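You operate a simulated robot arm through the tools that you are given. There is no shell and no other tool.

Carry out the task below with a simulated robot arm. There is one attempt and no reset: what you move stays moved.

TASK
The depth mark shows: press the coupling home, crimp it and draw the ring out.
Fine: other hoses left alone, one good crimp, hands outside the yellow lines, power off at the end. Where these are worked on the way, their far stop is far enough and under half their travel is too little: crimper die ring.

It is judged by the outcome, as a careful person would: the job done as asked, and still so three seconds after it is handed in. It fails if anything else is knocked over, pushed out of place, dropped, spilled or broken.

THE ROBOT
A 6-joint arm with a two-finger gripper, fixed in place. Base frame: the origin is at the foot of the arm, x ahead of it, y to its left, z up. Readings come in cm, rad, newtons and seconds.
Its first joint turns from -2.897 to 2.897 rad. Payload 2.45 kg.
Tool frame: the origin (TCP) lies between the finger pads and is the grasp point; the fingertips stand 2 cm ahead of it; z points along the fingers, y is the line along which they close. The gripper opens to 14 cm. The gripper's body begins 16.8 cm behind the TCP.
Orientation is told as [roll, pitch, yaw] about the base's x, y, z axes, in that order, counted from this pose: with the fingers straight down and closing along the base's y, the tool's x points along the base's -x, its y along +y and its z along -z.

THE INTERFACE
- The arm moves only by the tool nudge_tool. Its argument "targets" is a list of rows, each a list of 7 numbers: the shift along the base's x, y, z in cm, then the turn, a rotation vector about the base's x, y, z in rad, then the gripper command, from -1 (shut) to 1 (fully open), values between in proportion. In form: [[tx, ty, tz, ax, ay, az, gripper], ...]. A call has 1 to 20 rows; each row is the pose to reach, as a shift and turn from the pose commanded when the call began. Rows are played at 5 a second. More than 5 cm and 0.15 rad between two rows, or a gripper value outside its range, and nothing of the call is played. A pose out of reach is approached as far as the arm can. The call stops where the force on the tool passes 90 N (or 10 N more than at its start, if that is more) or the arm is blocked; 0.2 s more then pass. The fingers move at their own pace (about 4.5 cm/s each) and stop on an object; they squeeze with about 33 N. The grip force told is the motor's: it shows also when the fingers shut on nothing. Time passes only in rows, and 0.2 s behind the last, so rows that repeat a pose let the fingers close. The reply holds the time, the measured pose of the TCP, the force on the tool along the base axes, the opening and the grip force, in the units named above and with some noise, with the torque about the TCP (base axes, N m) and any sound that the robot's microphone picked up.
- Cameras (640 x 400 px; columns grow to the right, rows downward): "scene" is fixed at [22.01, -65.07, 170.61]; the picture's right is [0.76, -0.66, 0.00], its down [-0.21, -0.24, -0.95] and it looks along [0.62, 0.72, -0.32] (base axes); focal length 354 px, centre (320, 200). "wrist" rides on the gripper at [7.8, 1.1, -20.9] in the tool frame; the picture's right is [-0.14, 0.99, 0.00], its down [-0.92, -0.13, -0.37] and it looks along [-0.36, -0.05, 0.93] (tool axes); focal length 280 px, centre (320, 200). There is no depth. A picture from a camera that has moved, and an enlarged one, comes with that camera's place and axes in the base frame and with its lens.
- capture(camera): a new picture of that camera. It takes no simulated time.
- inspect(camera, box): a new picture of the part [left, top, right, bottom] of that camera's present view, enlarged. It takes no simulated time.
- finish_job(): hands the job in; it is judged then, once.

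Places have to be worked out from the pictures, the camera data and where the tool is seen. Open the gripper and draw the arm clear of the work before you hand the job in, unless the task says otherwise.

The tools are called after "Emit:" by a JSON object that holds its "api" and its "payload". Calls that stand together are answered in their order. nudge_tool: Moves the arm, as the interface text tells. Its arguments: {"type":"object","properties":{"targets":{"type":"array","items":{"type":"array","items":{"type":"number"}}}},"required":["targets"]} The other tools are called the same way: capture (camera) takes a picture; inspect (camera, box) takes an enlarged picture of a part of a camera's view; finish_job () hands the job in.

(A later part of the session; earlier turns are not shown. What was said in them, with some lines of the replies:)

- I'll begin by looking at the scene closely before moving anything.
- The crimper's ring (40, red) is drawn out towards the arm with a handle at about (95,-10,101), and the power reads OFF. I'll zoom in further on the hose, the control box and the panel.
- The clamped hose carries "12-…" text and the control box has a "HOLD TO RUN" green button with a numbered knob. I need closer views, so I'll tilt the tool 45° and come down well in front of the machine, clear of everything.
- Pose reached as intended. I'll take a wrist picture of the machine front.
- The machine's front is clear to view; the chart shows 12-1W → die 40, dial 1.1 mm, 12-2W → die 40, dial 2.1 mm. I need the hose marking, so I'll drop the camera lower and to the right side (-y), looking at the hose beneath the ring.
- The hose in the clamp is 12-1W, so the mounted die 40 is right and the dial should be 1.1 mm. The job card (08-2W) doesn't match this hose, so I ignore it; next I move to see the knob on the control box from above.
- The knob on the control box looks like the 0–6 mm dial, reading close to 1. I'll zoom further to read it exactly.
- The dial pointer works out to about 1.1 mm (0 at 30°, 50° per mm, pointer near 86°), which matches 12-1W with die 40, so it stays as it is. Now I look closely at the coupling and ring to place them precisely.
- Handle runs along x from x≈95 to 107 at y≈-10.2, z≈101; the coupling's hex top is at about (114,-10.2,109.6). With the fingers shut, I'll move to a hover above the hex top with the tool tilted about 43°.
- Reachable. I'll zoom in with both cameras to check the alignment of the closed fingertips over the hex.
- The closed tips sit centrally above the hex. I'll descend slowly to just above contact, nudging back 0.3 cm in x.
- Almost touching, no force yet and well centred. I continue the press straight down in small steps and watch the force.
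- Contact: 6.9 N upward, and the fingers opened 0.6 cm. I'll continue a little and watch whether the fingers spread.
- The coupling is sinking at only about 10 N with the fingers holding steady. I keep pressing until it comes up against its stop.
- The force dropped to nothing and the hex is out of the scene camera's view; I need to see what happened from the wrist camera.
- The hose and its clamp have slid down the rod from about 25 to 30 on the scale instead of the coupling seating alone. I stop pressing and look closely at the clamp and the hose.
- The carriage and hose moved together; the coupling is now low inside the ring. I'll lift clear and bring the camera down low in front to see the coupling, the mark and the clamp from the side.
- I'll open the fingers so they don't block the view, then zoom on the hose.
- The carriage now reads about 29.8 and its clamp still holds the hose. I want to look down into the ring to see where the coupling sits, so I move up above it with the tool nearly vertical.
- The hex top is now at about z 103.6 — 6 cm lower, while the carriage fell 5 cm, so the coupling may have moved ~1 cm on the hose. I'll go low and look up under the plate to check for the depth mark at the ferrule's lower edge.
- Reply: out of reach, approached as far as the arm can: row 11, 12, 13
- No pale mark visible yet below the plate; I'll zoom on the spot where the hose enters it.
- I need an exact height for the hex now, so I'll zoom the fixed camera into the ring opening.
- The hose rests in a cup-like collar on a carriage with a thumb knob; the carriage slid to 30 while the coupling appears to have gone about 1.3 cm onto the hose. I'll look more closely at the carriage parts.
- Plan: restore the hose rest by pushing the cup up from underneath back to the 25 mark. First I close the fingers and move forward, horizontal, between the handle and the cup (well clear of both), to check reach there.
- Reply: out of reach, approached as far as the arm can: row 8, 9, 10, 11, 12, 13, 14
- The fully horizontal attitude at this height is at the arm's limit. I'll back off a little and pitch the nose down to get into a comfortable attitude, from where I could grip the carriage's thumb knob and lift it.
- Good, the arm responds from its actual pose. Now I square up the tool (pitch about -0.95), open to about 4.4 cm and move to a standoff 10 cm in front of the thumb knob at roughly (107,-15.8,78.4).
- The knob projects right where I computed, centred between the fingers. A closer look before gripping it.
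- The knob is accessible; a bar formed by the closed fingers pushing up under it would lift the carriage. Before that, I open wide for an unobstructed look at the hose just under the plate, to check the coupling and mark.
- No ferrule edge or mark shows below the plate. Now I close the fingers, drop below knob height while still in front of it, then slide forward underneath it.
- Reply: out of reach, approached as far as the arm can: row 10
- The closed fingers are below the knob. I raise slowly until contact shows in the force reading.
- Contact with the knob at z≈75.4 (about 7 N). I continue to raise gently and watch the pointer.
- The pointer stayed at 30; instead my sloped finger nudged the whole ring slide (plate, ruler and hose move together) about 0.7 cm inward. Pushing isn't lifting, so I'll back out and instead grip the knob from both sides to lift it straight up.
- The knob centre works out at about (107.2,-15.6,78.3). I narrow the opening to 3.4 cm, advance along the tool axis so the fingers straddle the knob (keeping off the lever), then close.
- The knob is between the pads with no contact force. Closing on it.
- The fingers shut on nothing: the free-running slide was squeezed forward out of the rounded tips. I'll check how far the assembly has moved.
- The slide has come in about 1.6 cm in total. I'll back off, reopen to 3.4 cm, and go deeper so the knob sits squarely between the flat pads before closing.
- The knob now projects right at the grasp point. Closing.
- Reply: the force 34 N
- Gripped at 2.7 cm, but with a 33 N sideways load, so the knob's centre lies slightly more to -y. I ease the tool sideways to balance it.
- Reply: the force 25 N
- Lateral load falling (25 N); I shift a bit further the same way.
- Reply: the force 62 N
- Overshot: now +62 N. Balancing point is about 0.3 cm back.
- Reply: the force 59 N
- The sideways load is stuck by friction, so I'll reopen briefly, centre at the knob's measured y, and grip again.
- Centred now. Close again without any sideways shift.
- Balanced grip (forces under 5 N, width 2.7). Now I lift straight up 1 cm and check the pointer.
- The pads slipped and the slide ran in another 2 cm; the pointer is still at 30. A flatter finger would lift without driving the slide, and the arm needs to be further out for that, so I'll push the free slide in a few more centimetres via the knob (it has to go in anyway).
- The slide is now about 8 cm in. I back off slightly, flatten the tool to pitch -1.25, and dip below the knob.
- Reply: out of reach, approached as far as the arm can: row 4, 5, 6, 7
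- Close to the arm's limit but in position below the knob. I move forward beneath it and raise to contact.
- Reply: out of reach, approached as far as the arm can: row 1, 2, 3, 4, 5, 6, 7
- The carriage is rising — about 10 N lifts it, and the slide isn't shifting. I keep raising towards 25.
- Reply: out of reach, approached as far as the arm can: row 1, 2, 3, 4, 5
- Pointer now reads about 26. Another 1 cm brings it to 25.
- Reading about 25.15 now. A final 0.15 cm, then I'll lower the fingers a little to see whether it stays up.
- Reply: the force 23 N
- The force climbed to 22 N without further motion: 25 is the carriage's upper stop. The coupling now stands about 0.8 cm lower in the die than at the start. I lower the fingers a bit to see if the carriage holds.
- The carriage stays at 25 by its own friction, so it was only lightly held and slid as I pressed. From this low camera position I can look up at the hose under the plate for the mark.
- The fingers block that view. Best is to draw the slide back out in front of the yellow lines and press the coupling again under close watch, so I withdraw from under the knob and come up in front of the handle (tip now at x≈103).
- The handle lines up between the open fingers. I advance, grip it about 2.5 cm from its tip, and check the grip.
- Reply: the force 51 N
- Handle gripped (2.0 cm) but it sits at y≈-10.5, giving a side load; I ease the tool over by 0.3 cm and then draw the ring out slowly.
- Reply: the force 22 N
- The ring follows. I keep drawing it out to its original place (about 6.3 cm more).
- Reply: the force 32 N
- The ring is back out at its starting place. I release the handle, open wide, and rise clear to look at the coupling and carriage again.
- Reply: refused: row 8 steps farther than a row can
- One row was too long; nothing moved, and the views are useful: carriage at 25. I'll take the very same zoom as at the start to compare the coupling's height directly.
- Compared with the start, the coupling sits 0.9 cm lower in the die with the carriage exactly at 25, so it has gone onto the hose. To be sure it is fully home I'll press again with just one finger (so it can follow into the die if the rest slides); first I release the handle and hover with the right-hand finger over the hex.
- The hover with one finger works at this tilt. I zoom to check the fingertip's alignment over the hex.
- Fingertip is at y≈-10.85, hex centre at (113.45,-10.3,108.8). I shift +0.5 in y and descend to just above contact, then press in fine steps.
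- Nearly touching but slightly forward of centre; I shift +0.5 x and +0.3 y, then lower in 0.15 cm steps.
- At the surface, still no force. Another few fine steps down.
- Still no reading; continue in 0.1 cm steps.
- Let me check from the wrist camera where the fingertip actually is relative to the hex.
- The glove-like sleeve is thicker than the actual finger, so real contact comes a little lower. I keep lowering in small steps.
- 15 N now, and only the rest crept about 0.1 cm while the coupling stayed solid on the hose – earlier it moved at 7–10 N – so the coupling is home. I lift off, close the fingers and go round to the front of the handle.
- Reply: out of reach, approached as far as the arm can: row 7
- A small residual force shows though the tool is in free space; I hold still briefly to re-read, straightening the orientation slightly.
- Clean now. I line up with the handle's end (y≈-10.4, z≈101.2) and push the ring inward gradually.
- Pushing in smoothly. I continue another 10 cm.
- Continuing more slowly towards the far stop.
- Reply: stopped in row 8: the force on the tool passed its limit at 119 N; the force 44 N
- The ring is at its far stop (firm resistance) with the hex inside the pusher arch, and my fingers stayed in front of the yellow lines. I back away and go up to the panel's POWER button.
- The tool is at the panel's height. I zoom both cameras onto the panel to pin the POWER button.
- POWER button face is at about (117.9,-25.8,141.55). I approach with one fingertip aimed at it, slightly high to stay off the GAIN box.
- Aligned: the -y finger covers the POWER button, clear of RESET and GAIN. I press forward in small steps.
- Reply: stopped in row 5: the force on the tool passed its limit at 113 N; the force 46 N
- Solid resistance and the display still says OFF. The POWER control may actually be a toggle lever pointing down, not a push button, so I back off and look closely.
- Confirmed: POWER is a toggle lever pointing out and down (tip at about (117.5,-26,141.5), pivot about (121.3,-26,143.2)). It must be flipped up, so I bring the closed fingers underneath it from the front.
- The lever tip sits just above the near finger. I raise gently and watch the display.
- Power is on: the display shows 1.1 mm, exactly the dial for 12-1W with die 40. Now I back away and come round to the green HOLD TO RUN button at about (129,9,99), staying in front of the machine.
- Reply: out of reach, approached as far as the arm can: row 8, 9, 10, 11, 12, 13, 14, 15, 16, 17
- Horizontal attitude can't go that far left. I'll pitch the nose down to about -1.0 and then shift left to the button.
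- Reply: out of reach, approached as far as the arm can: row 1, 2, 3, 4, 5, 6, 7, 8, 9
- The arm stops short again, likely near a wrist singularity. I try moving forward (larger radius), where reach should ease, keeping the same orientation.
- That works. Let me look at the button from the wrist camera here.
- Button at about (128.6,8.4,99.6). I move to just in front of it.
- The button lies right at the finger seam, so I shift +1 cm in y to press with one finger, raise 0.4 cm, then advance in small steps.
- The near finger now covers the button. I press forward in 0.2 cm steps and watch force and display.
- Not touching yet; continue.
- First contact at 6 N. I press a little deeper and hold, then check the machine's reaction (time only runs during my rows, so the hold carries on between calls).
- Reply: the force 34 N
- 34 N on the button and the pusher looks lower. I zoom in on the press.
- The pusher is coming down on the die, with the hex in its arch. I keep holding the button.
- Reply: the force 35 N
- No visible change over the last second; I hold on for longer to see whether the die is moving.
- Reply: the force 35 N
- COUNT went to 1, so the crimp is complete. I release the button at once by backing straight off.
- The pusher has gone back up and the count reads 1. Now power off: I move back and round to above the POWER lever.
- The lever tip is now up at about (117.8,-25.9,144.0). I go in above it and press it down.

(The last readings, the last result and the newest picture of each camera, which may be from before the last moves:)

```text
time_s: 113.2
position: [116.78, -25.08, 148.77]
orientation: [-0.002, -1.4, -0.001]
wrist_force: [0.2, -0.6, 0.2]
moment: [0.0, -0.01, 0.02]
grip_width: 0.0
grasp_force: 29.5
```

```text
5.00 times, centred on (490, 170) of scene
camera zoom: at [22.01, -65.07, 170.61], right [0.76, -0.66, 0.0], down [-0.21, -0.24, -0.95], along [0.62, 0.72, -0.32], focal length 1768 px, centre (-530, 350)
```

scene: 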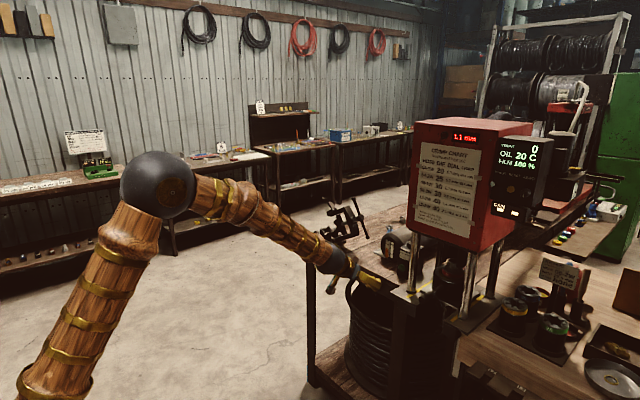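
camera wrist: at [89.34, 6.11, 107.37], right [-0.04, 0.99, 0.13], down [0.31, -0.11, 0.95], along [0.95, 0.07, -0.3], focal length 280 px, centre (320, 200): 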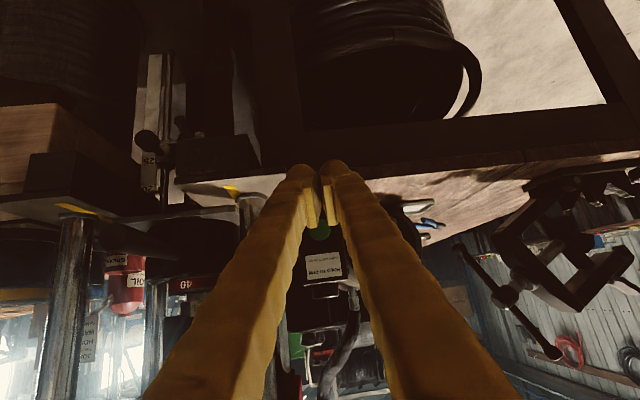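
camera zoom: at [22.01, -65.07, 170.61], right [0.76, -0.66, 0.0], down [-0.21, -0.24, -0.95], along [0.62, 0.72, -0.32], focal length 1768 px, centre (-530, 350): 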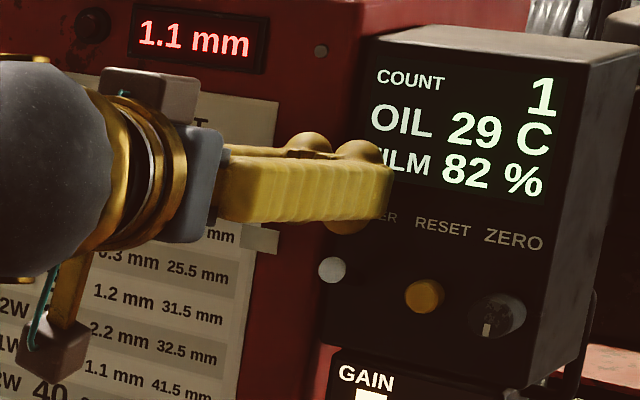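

The finger is above the lever, clear of the display. I lower it onto the lever until it flips.

Emit:
{"api": "nudge_tool", "payload": {"targets": [[0, 0, -0.8, 0, 0, 0, -1], [0, 0, -1.6, 0, 0, 0, -1], [0, 0, -2.2, 0, 0, 0, -1], [0, 0, -2.8, 0, 0, 0, -1], [0, 0, -3.3, 0, 0, 0, -1], [0, 0, -3.8, 0, 0, 0, -1]]}}

Emit:
{"api": "inspect", "payload": {"camera": "scene", "box": [430, 110, 550, 220]}}

```text
time_s: 114.6
position: [116.92, -24.91, 145.09]
orientation: [0.003, -1.4, -0.003]
wrist_force: [-0.6, -0.8, -0.1]
moment: [-0.02, 0.01, 0.0]
grip_width: 0.0
grasp_force: 29.2
```

```text
3.64 times, centred on (490, 165) of scene
camera zoom: at [22.01, -65.07, 170.61], right [0.76, -0.66, 0.0], down [-0.21, -0.24, -0.95], along [0.62, 0.72, -0.32], focal length 1286 px, centre (-298, 327)
```

zoom: 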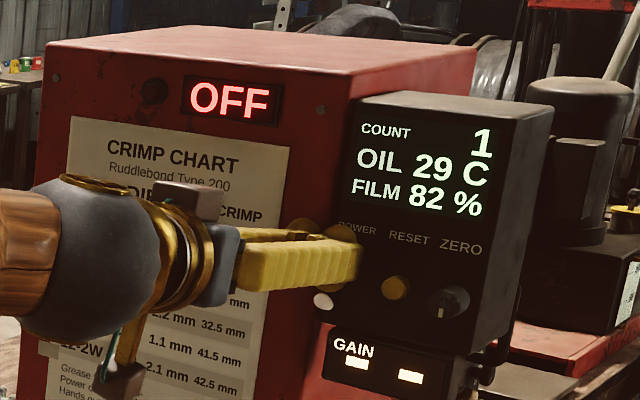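

Power is off again with COUNT 1. Now I withdraw and go to the ring's handle (tip at about (114,-10.4,101.2)) to draw the ring out.

Emit:
{"api": "nudge_tool", "payload": {"targets": [[-4.5, 0, 0.8, 0, 0, 0, -1], [-9, 0, 1, 0, 0, 0, -1], [-13.5, 0.5, 1, 0, 0, 0, -1], [-17, 2.5, -1.5, 0, 0.0625, 0, -1], [-19, 4.5, -5.5, 0, 0.125, 0, -0.29], [-19.5, 6.3, -10, 0, 0.1875, 0, -0.29], [-19.5, 8, -14.6, 0, 0.25, 0, -0.29], [-19.5, 9.7, -19.2, 0, 0.3125, 0, -0.29], [-19.5, 11.4, -23.8, 0, 0.375, 0, -0.29], [-19.5, 13, -28.4, 0, 0.4375, 0, -0.29], [-19.5, 14.4, -33, 0, 0.5, 0, -0.29], [-16.5, 14.45, -36.5, 0, 0.5, 0, -0.29], [-12.5, 14.45, -38.5, 0, 0.5, 0, -0.29], [-12.5, 14.45, -38.5, 0, 0.5, 0, -0.29]]}}

Emit:
{"api": "inspect", "payload": {"camera": "wrist", "box": [250, 110, 390, 240]}}

Emit:
{"api": "inspect", "payload": {"camera": "scene", "box": [380, 230, 470, 330]}}

```text
time_s: 117.6
position: [104.38, -10.33, 106.49]
orientation: [0.001, -0.901, -0.001]
wrist_force: [-0.4, -0.8, 0.2]
moment: [-0.01, 0.02, 0.0]
grip_width: 4.97
grasp_force: 0.1
```

```text
3.08 times, centred on (320, 175) of wrist
camera zoom: at [83.11, -9.21, 113.39], right [0.09, 0.99, 0.11], down [0.28, -0.13, 0.95], along [0.96, -0.05, -0.29], focal length 863 px, centre (320, 277)
```

zoom: 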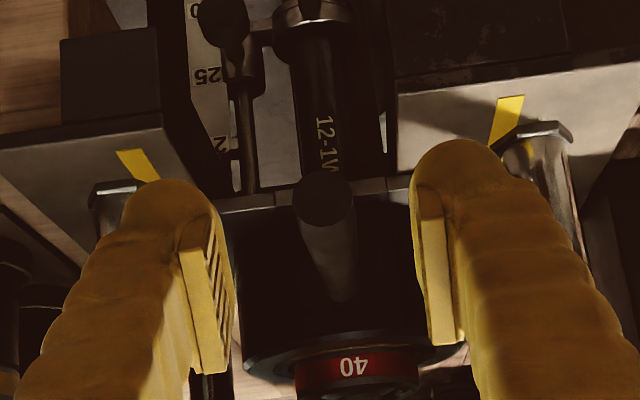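

```text
4.00 times, centred on (425, 280) of scene
camera zoom: at [22.01, -65.07, 170.61], right [0.76, -0.66, 0.0], down [-0.21, -0.24, -0.95], along [0.62, 0.72, -0.32], focal length 1414 px, centre (-100, -120)
```

zoom: 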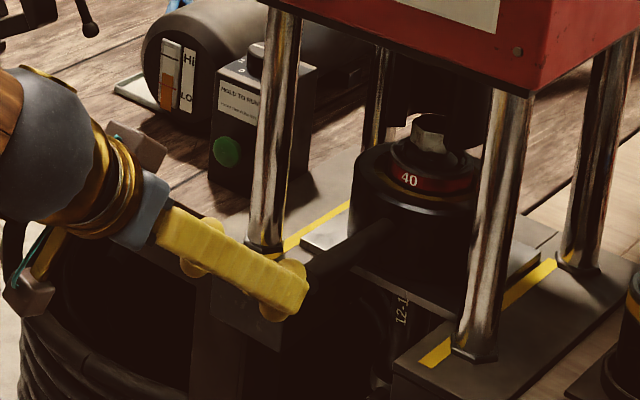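

Handle centred between the open fingers. I advance to grip its last centimetre or so, staying short of the yellow lines, and close.

Emit:
{"api": "nudge_tool", "payload": {"targets": [[4, -0.05, -1, 0, 0, 0, -0.29], [7.5, -0.12, -2.6, 0, 0, 0, -0.29], [10.9, -0.12, -5.1, 0, 0, 0, -0.29], [10.9, -0.12, -5.1, 0, 0, 0, -0.29], [10.9, -0.12, -5.1, 0, 0, 0, -1], [10.9, -0.12, -5.1, 0, 0, 0, -1], [10.9, -0.12, -5.1, 0, 0, 0, -1], [10.9, -0.12, -5.1, 0, 0, 0, -1]]}}

Emit:
{"api": "inspect", "payload": {"camera": "scene", "box": [380, 230, 470, 330]}}

```text
time_s: 119.4
position: [115.12, -10.5, 101.36]
orientation: [-0.001, -0.899, -0.002]
wrist_force: [5.0, -2.3, -2.4]
moment: [-0.05, -0.08, -0.03]
grip_width: 2.04
grasp_force: 44.9
```

```text
4.00 times, centred on (425, 280) of scene
camera zoom: at [22.01, -65.07, 170.61], right [0.76, -0.66, 0.0], down [-0.21, -0.24, -0.95], along [0.62, 0.72, -0.32], focal length 1414 px, centre (-100, -120)
```

zoom: 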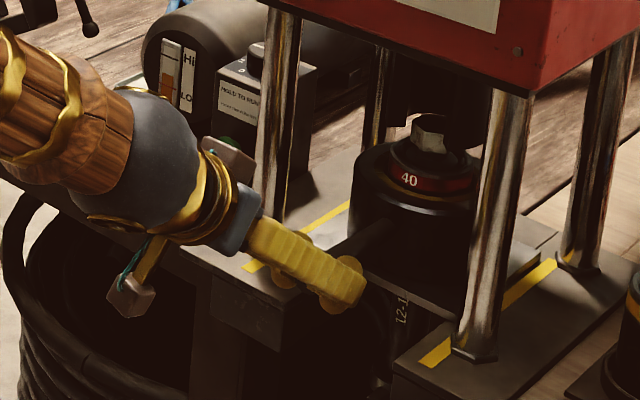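

Good balanced grip on the handle (2.0 cm). I draw the ring out steadily.

Emit:
{"api": "nudge_tool", "payload": {"targets": [[-0.5, 0, 0, 0, 0, 0, -1], [-1.2, 0, 0, 0, 0, 0, -1], [-2, 0, 0, 0, 0, 0, -1], [-3, 0, 0, 0, 0, 0, -1], [-4, 0, 0, 0, 0, 0, -1], [-5, 0, 0, 0, 0, 0, -1], [-6, 0, 0, 0, 0, 0, -1], [-7, 0, 0, 0, 0, 0, -1], [-8, 0, 0, 0, 0, 0, -1], [-9, 0, 0, 0, 0, 0, -1], [-10, 0, 0, 0, 0, 0, -1], [-11, 0, 0, 0, 0, 0, -1]]}}

Emit:
{"api": "inspect", "payload": {"camera": "scene", "box": [360, 230, 470, 380]}}

```text
time_s: 122.0
position: [104.18, -10.61, 101.42]
orientation: [-0.002, -0.902, 0.0]
wrist_force: [-1.7, 11.1, 7.0]
moment: [0.06, 0.12, 0.09]
grip_width: 2.05
grasp_force: 44.6
```

```text
2.67 times, centred on (415, 305) of scene
camera zoom: at [22.01, -65.07, 170.61], right [0.76, -0.66, 0.0], down [-0.21, -0.24, -0.95], along [0.62, 0.72, -0.32], focal length 943 px, centre (67, -80)
```

zoom: 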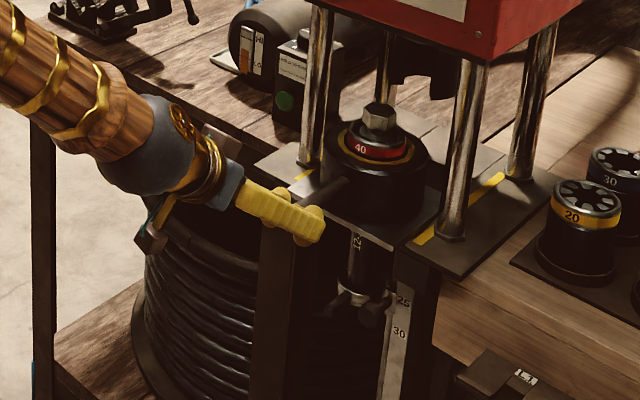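

Coming out well. I continue to its outer position.

Emit:
{"api": "nudge_tool", "payload": {"targets": [[-1, 0.05, 0, 0, 0, 0, -1], [-2, 0.05, 0, 0, 0, 0, -1], [-3, 0.05, 0, 0, 0, 0, -1], [-4, 0.05, 0, 0, 0, 0, -1], [-5, 0.05, 0, 0, 0, 0, -1], [-6, 0.05, 0, 0, 0, 0, -1], [-7, 0.05, 0, 0, 0, 0, -1], [-7.6, 0.05, 0, 0, 0, 0, -1], [-8.1, 0.05, 0, 0, 0, 0, -1], [-8.5, 0.05, 0, 0, 0, 0, -1]]}}

Emit:
{"api": "inspect", "payload": {"camera": "scene", "box": [360, 230, 470, 380]}}

```text
time_s: 124.2
position: [95.75, -10.52, 101.32]
orientation: [-0.002, -0.902, 0.0]
wrist_force: [2.8, 4.8, 10.4]
moment: [0.03, 0.04, -0.02]
grip_width: 2.04
grasp_force: 44.5
```

```text
2.67 times, centred on (415, 305) of scene
camera zoom: at [22.01, -65.07, 170.61], right [0.76, -0.66, 0.0], down [-0.21, -0.24, -0.95], along [0.62, 0.72, -0.32], focal length 943 px, centre (67, -80)
```

zoom: 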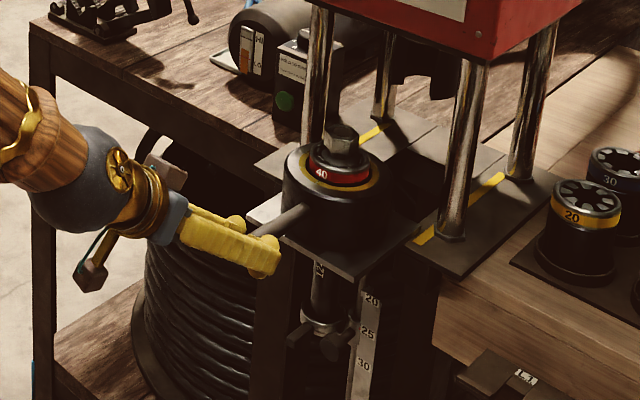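

Back at its starting place. I pull a few millimetres more to see whether the outer stop is reached.

Emit:
{"api": "nudge_tool", "payload": {"targets": [[-0.2, 0, 0, 0, 0, 0, -1], [-0.4, 0, 0, 0, 0, 0, -1], [-0.6, 0, 0, 0, 0, 0, -1]]}}

Emit:
{"api": "inspect", "payload": {"camera": "scene", "box": [400, 270, 450, 310]}}

```text
time_s: 125.0
position: [95.09, -10.57, 101.34]
orientation: [-0.002, -0.9, 0.002]
wrist_force: [4.2, 4.5, 6.2]
moment: [0.08, -0.12, 0.0]
grip_width: 2.03
grasp_force: 45.4
```

```text
10.00 times, centred on (425, 290) of scene
camera zoom: at [22.01, -65.07, 170.61], right [0.76, -0.66, 0.0], down [-0.21, -0.24, -0.95], along [0.62, 0.72, -0.32], focal length 3535 px, centre (-730, -700)
```

zoom: 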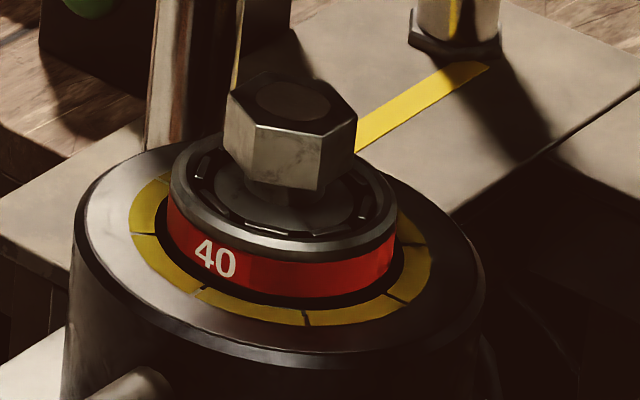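

The "40" mark sits at the same pixel as after my earlier pull-out, which suggests the outer stop. One more small pull to confirm.

Emit:
{"api": "nudge_tool", "payload": {"targets": [[-0.2, 0, 0, 0, 0, 0, -1], [-0.4, 0, 0, 0, 0, 0, -1], [-0.5, 0, 0, 0, 0, 0, -1]]}}

Emit:
{"api": "inspect", "payload": {"camera": "scene", "box": [400, 270, 450, 310]}}

```text
time_s: 125.8
position: [94.71, -10.59, 101.38]
orientation: [-0.004, -0.899, -0.001]
wrist_force: [29.1, 3.3, 1.2]
moment: [0.04, -0.27, 0.0]
grip_width: 2.06
grasp_force: 45.6
```

```text
10.00 times, centred on (425, 290) of scene
camera zoom: at [22.01, -65.07, 170.61], right [0.76, -0.66, 0.0], down [-0.21, -0.24, -0.95], along [0.62, 0.72, -0.32], focal length 3535 px, centre (-730, -700)
```

zoom: 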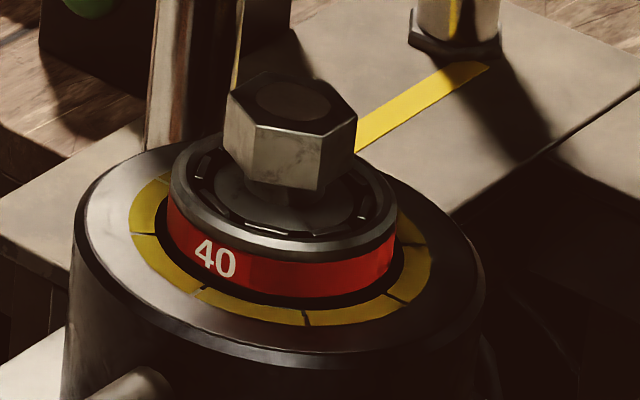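

29 N and no movement: the ring is at its outer stop. I relieve the pull, open the gripper and draw the arm clear.

Emit:
{"api": "nudge_tool", "payload": {"targets": [[0.2, 0, 0, 0, 0, 0, -1], [0.2, 0, 0, 0, 0, 0, -0.2], [0.2, 0, 0, 0, 0, 0, 0.3], [0.2, 0, 0, 0, 0, 0, 0.6], [-2, 0, 1.6, 0, 0, 0, 0.6], [-5, 0, 4, 0, 0, 0, 0.6], [-8.5, 0, 7, 0, 0.05, 0, 0.6], [-11.5, 0, 10.5, 0, 0.1, 0, 0.6], [-14, 1, 14.5, 0, 0.15, 0, 0.6], [-16, 2, 18.8, 0, 0.2, 0, 0.6], [-18, 3, 23, 0, 0.25, 0, 0.6], [-20, 4, 27.3, 0, 0.3, 0, 0.6], [-22, 5, 31.5, 0, 0.35, 0, 0.6], [-24, 6, 35.6, 0, 0.4, 0, 0.6], [-24, 6, 35.6, 0, 0.4, 0, 0.6]]}}

Emit:
{"api": "capture", "payload": {"camera": "scene"}}

Emit:
{"api": "inspect", "payload": {"camera": "scene", "box": [370, 250, 460, 380]}}

Emit:
{"api": "capture", "payload": {"camera": "wrist"}}

```text
time_s: 129.0
position: [70.72, -4.54, 136.91]
orientation: [-0.001, -0.5, 0.001]
wrist_force: [0.1, 0.3, 0.1]
moment: [0.0, -0.02, -0.02]
grip_width: 11.21
grasp_force: 0.1
```

```text
taken
```

scene: 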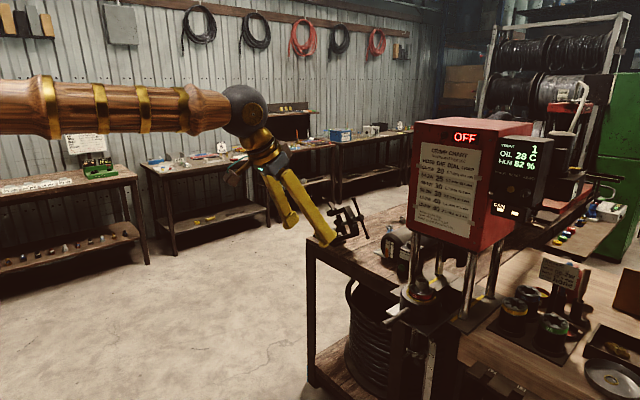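

```text
3.08 times, centred on (415, 315) of scene
camera zoom: at [22.01, -65.07, 170.61], right [0.76, -0.66, 0.0], down [-0.21, -0.24, -0.95], along [0.62, 0.72, -0.32], focal length 1088 px, centre (28, -154)
```

zoom: 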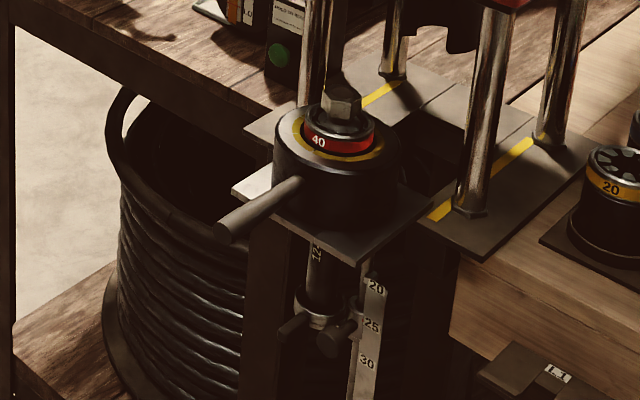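

```text
taken
camera wrist: at [53.77, -3.32, 151.66], right [0.12, 0.99, 0.06], down [0.63, -0.13, 0.76], along [0.77, -0.05, -0.64], focal length 280 px, centre (320, 200)
```

wrist: 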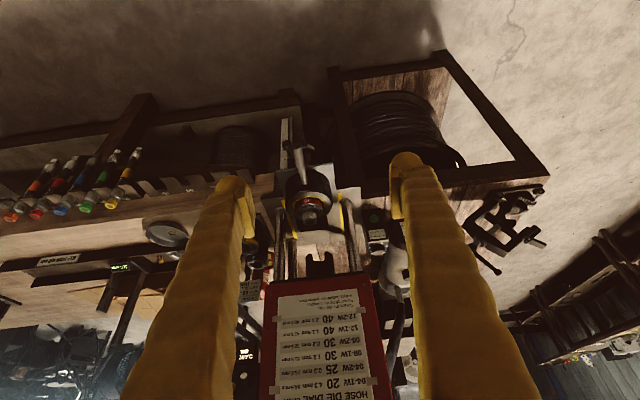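

Power OFF, COUNT 1, the ring is at its outer stop with the crimped hose seated at 25. The gripper is open and the arm is clear, so I hand the job in.

Emit:
{"api": "finish_job", "payload": {}}

```text
The job is handed in.
```

The job is handed in. The coupling is pressed on, the hose has been crimped once (COUNT reads 1), the ring is drawn out to its outer stop and the power is off.

- **Settings:** The clamped hose is marked 12-1W, so die 40 and the 1.1 mm dial already set match the chart, and I left both alone. The job card on the bench says 08-2W and does not match this hose, so I ignored it.
- **Coupling home:** I could not see the depth mark inside the ring. I judged it home because it went about 0.9 cm further onto the hose and then did not move on the hose at 15 N, where before it had slid at 7–10 N.
- **Slip while pressing:** On the first press the sliding hose rest dropped from 25 to 30 on its scale. I lifted it back to 25 before crimping; it crept down about 0.1 cm on the second press and still read about 25 when I last looked.
- **Knocks:** I first mistook the POWER lever for a push button and pushed on it with about 113 N. It still switched on and off normally afterwards. The ring met its inner stop with a brief 119 N.
- **Hands:** The gripper stayed in front of the yellow lines throughout. It did not touch any other hose.

I did not measure the finished crimp diameter; the 41.5 mm on the chart is the expected value, not one I checked.
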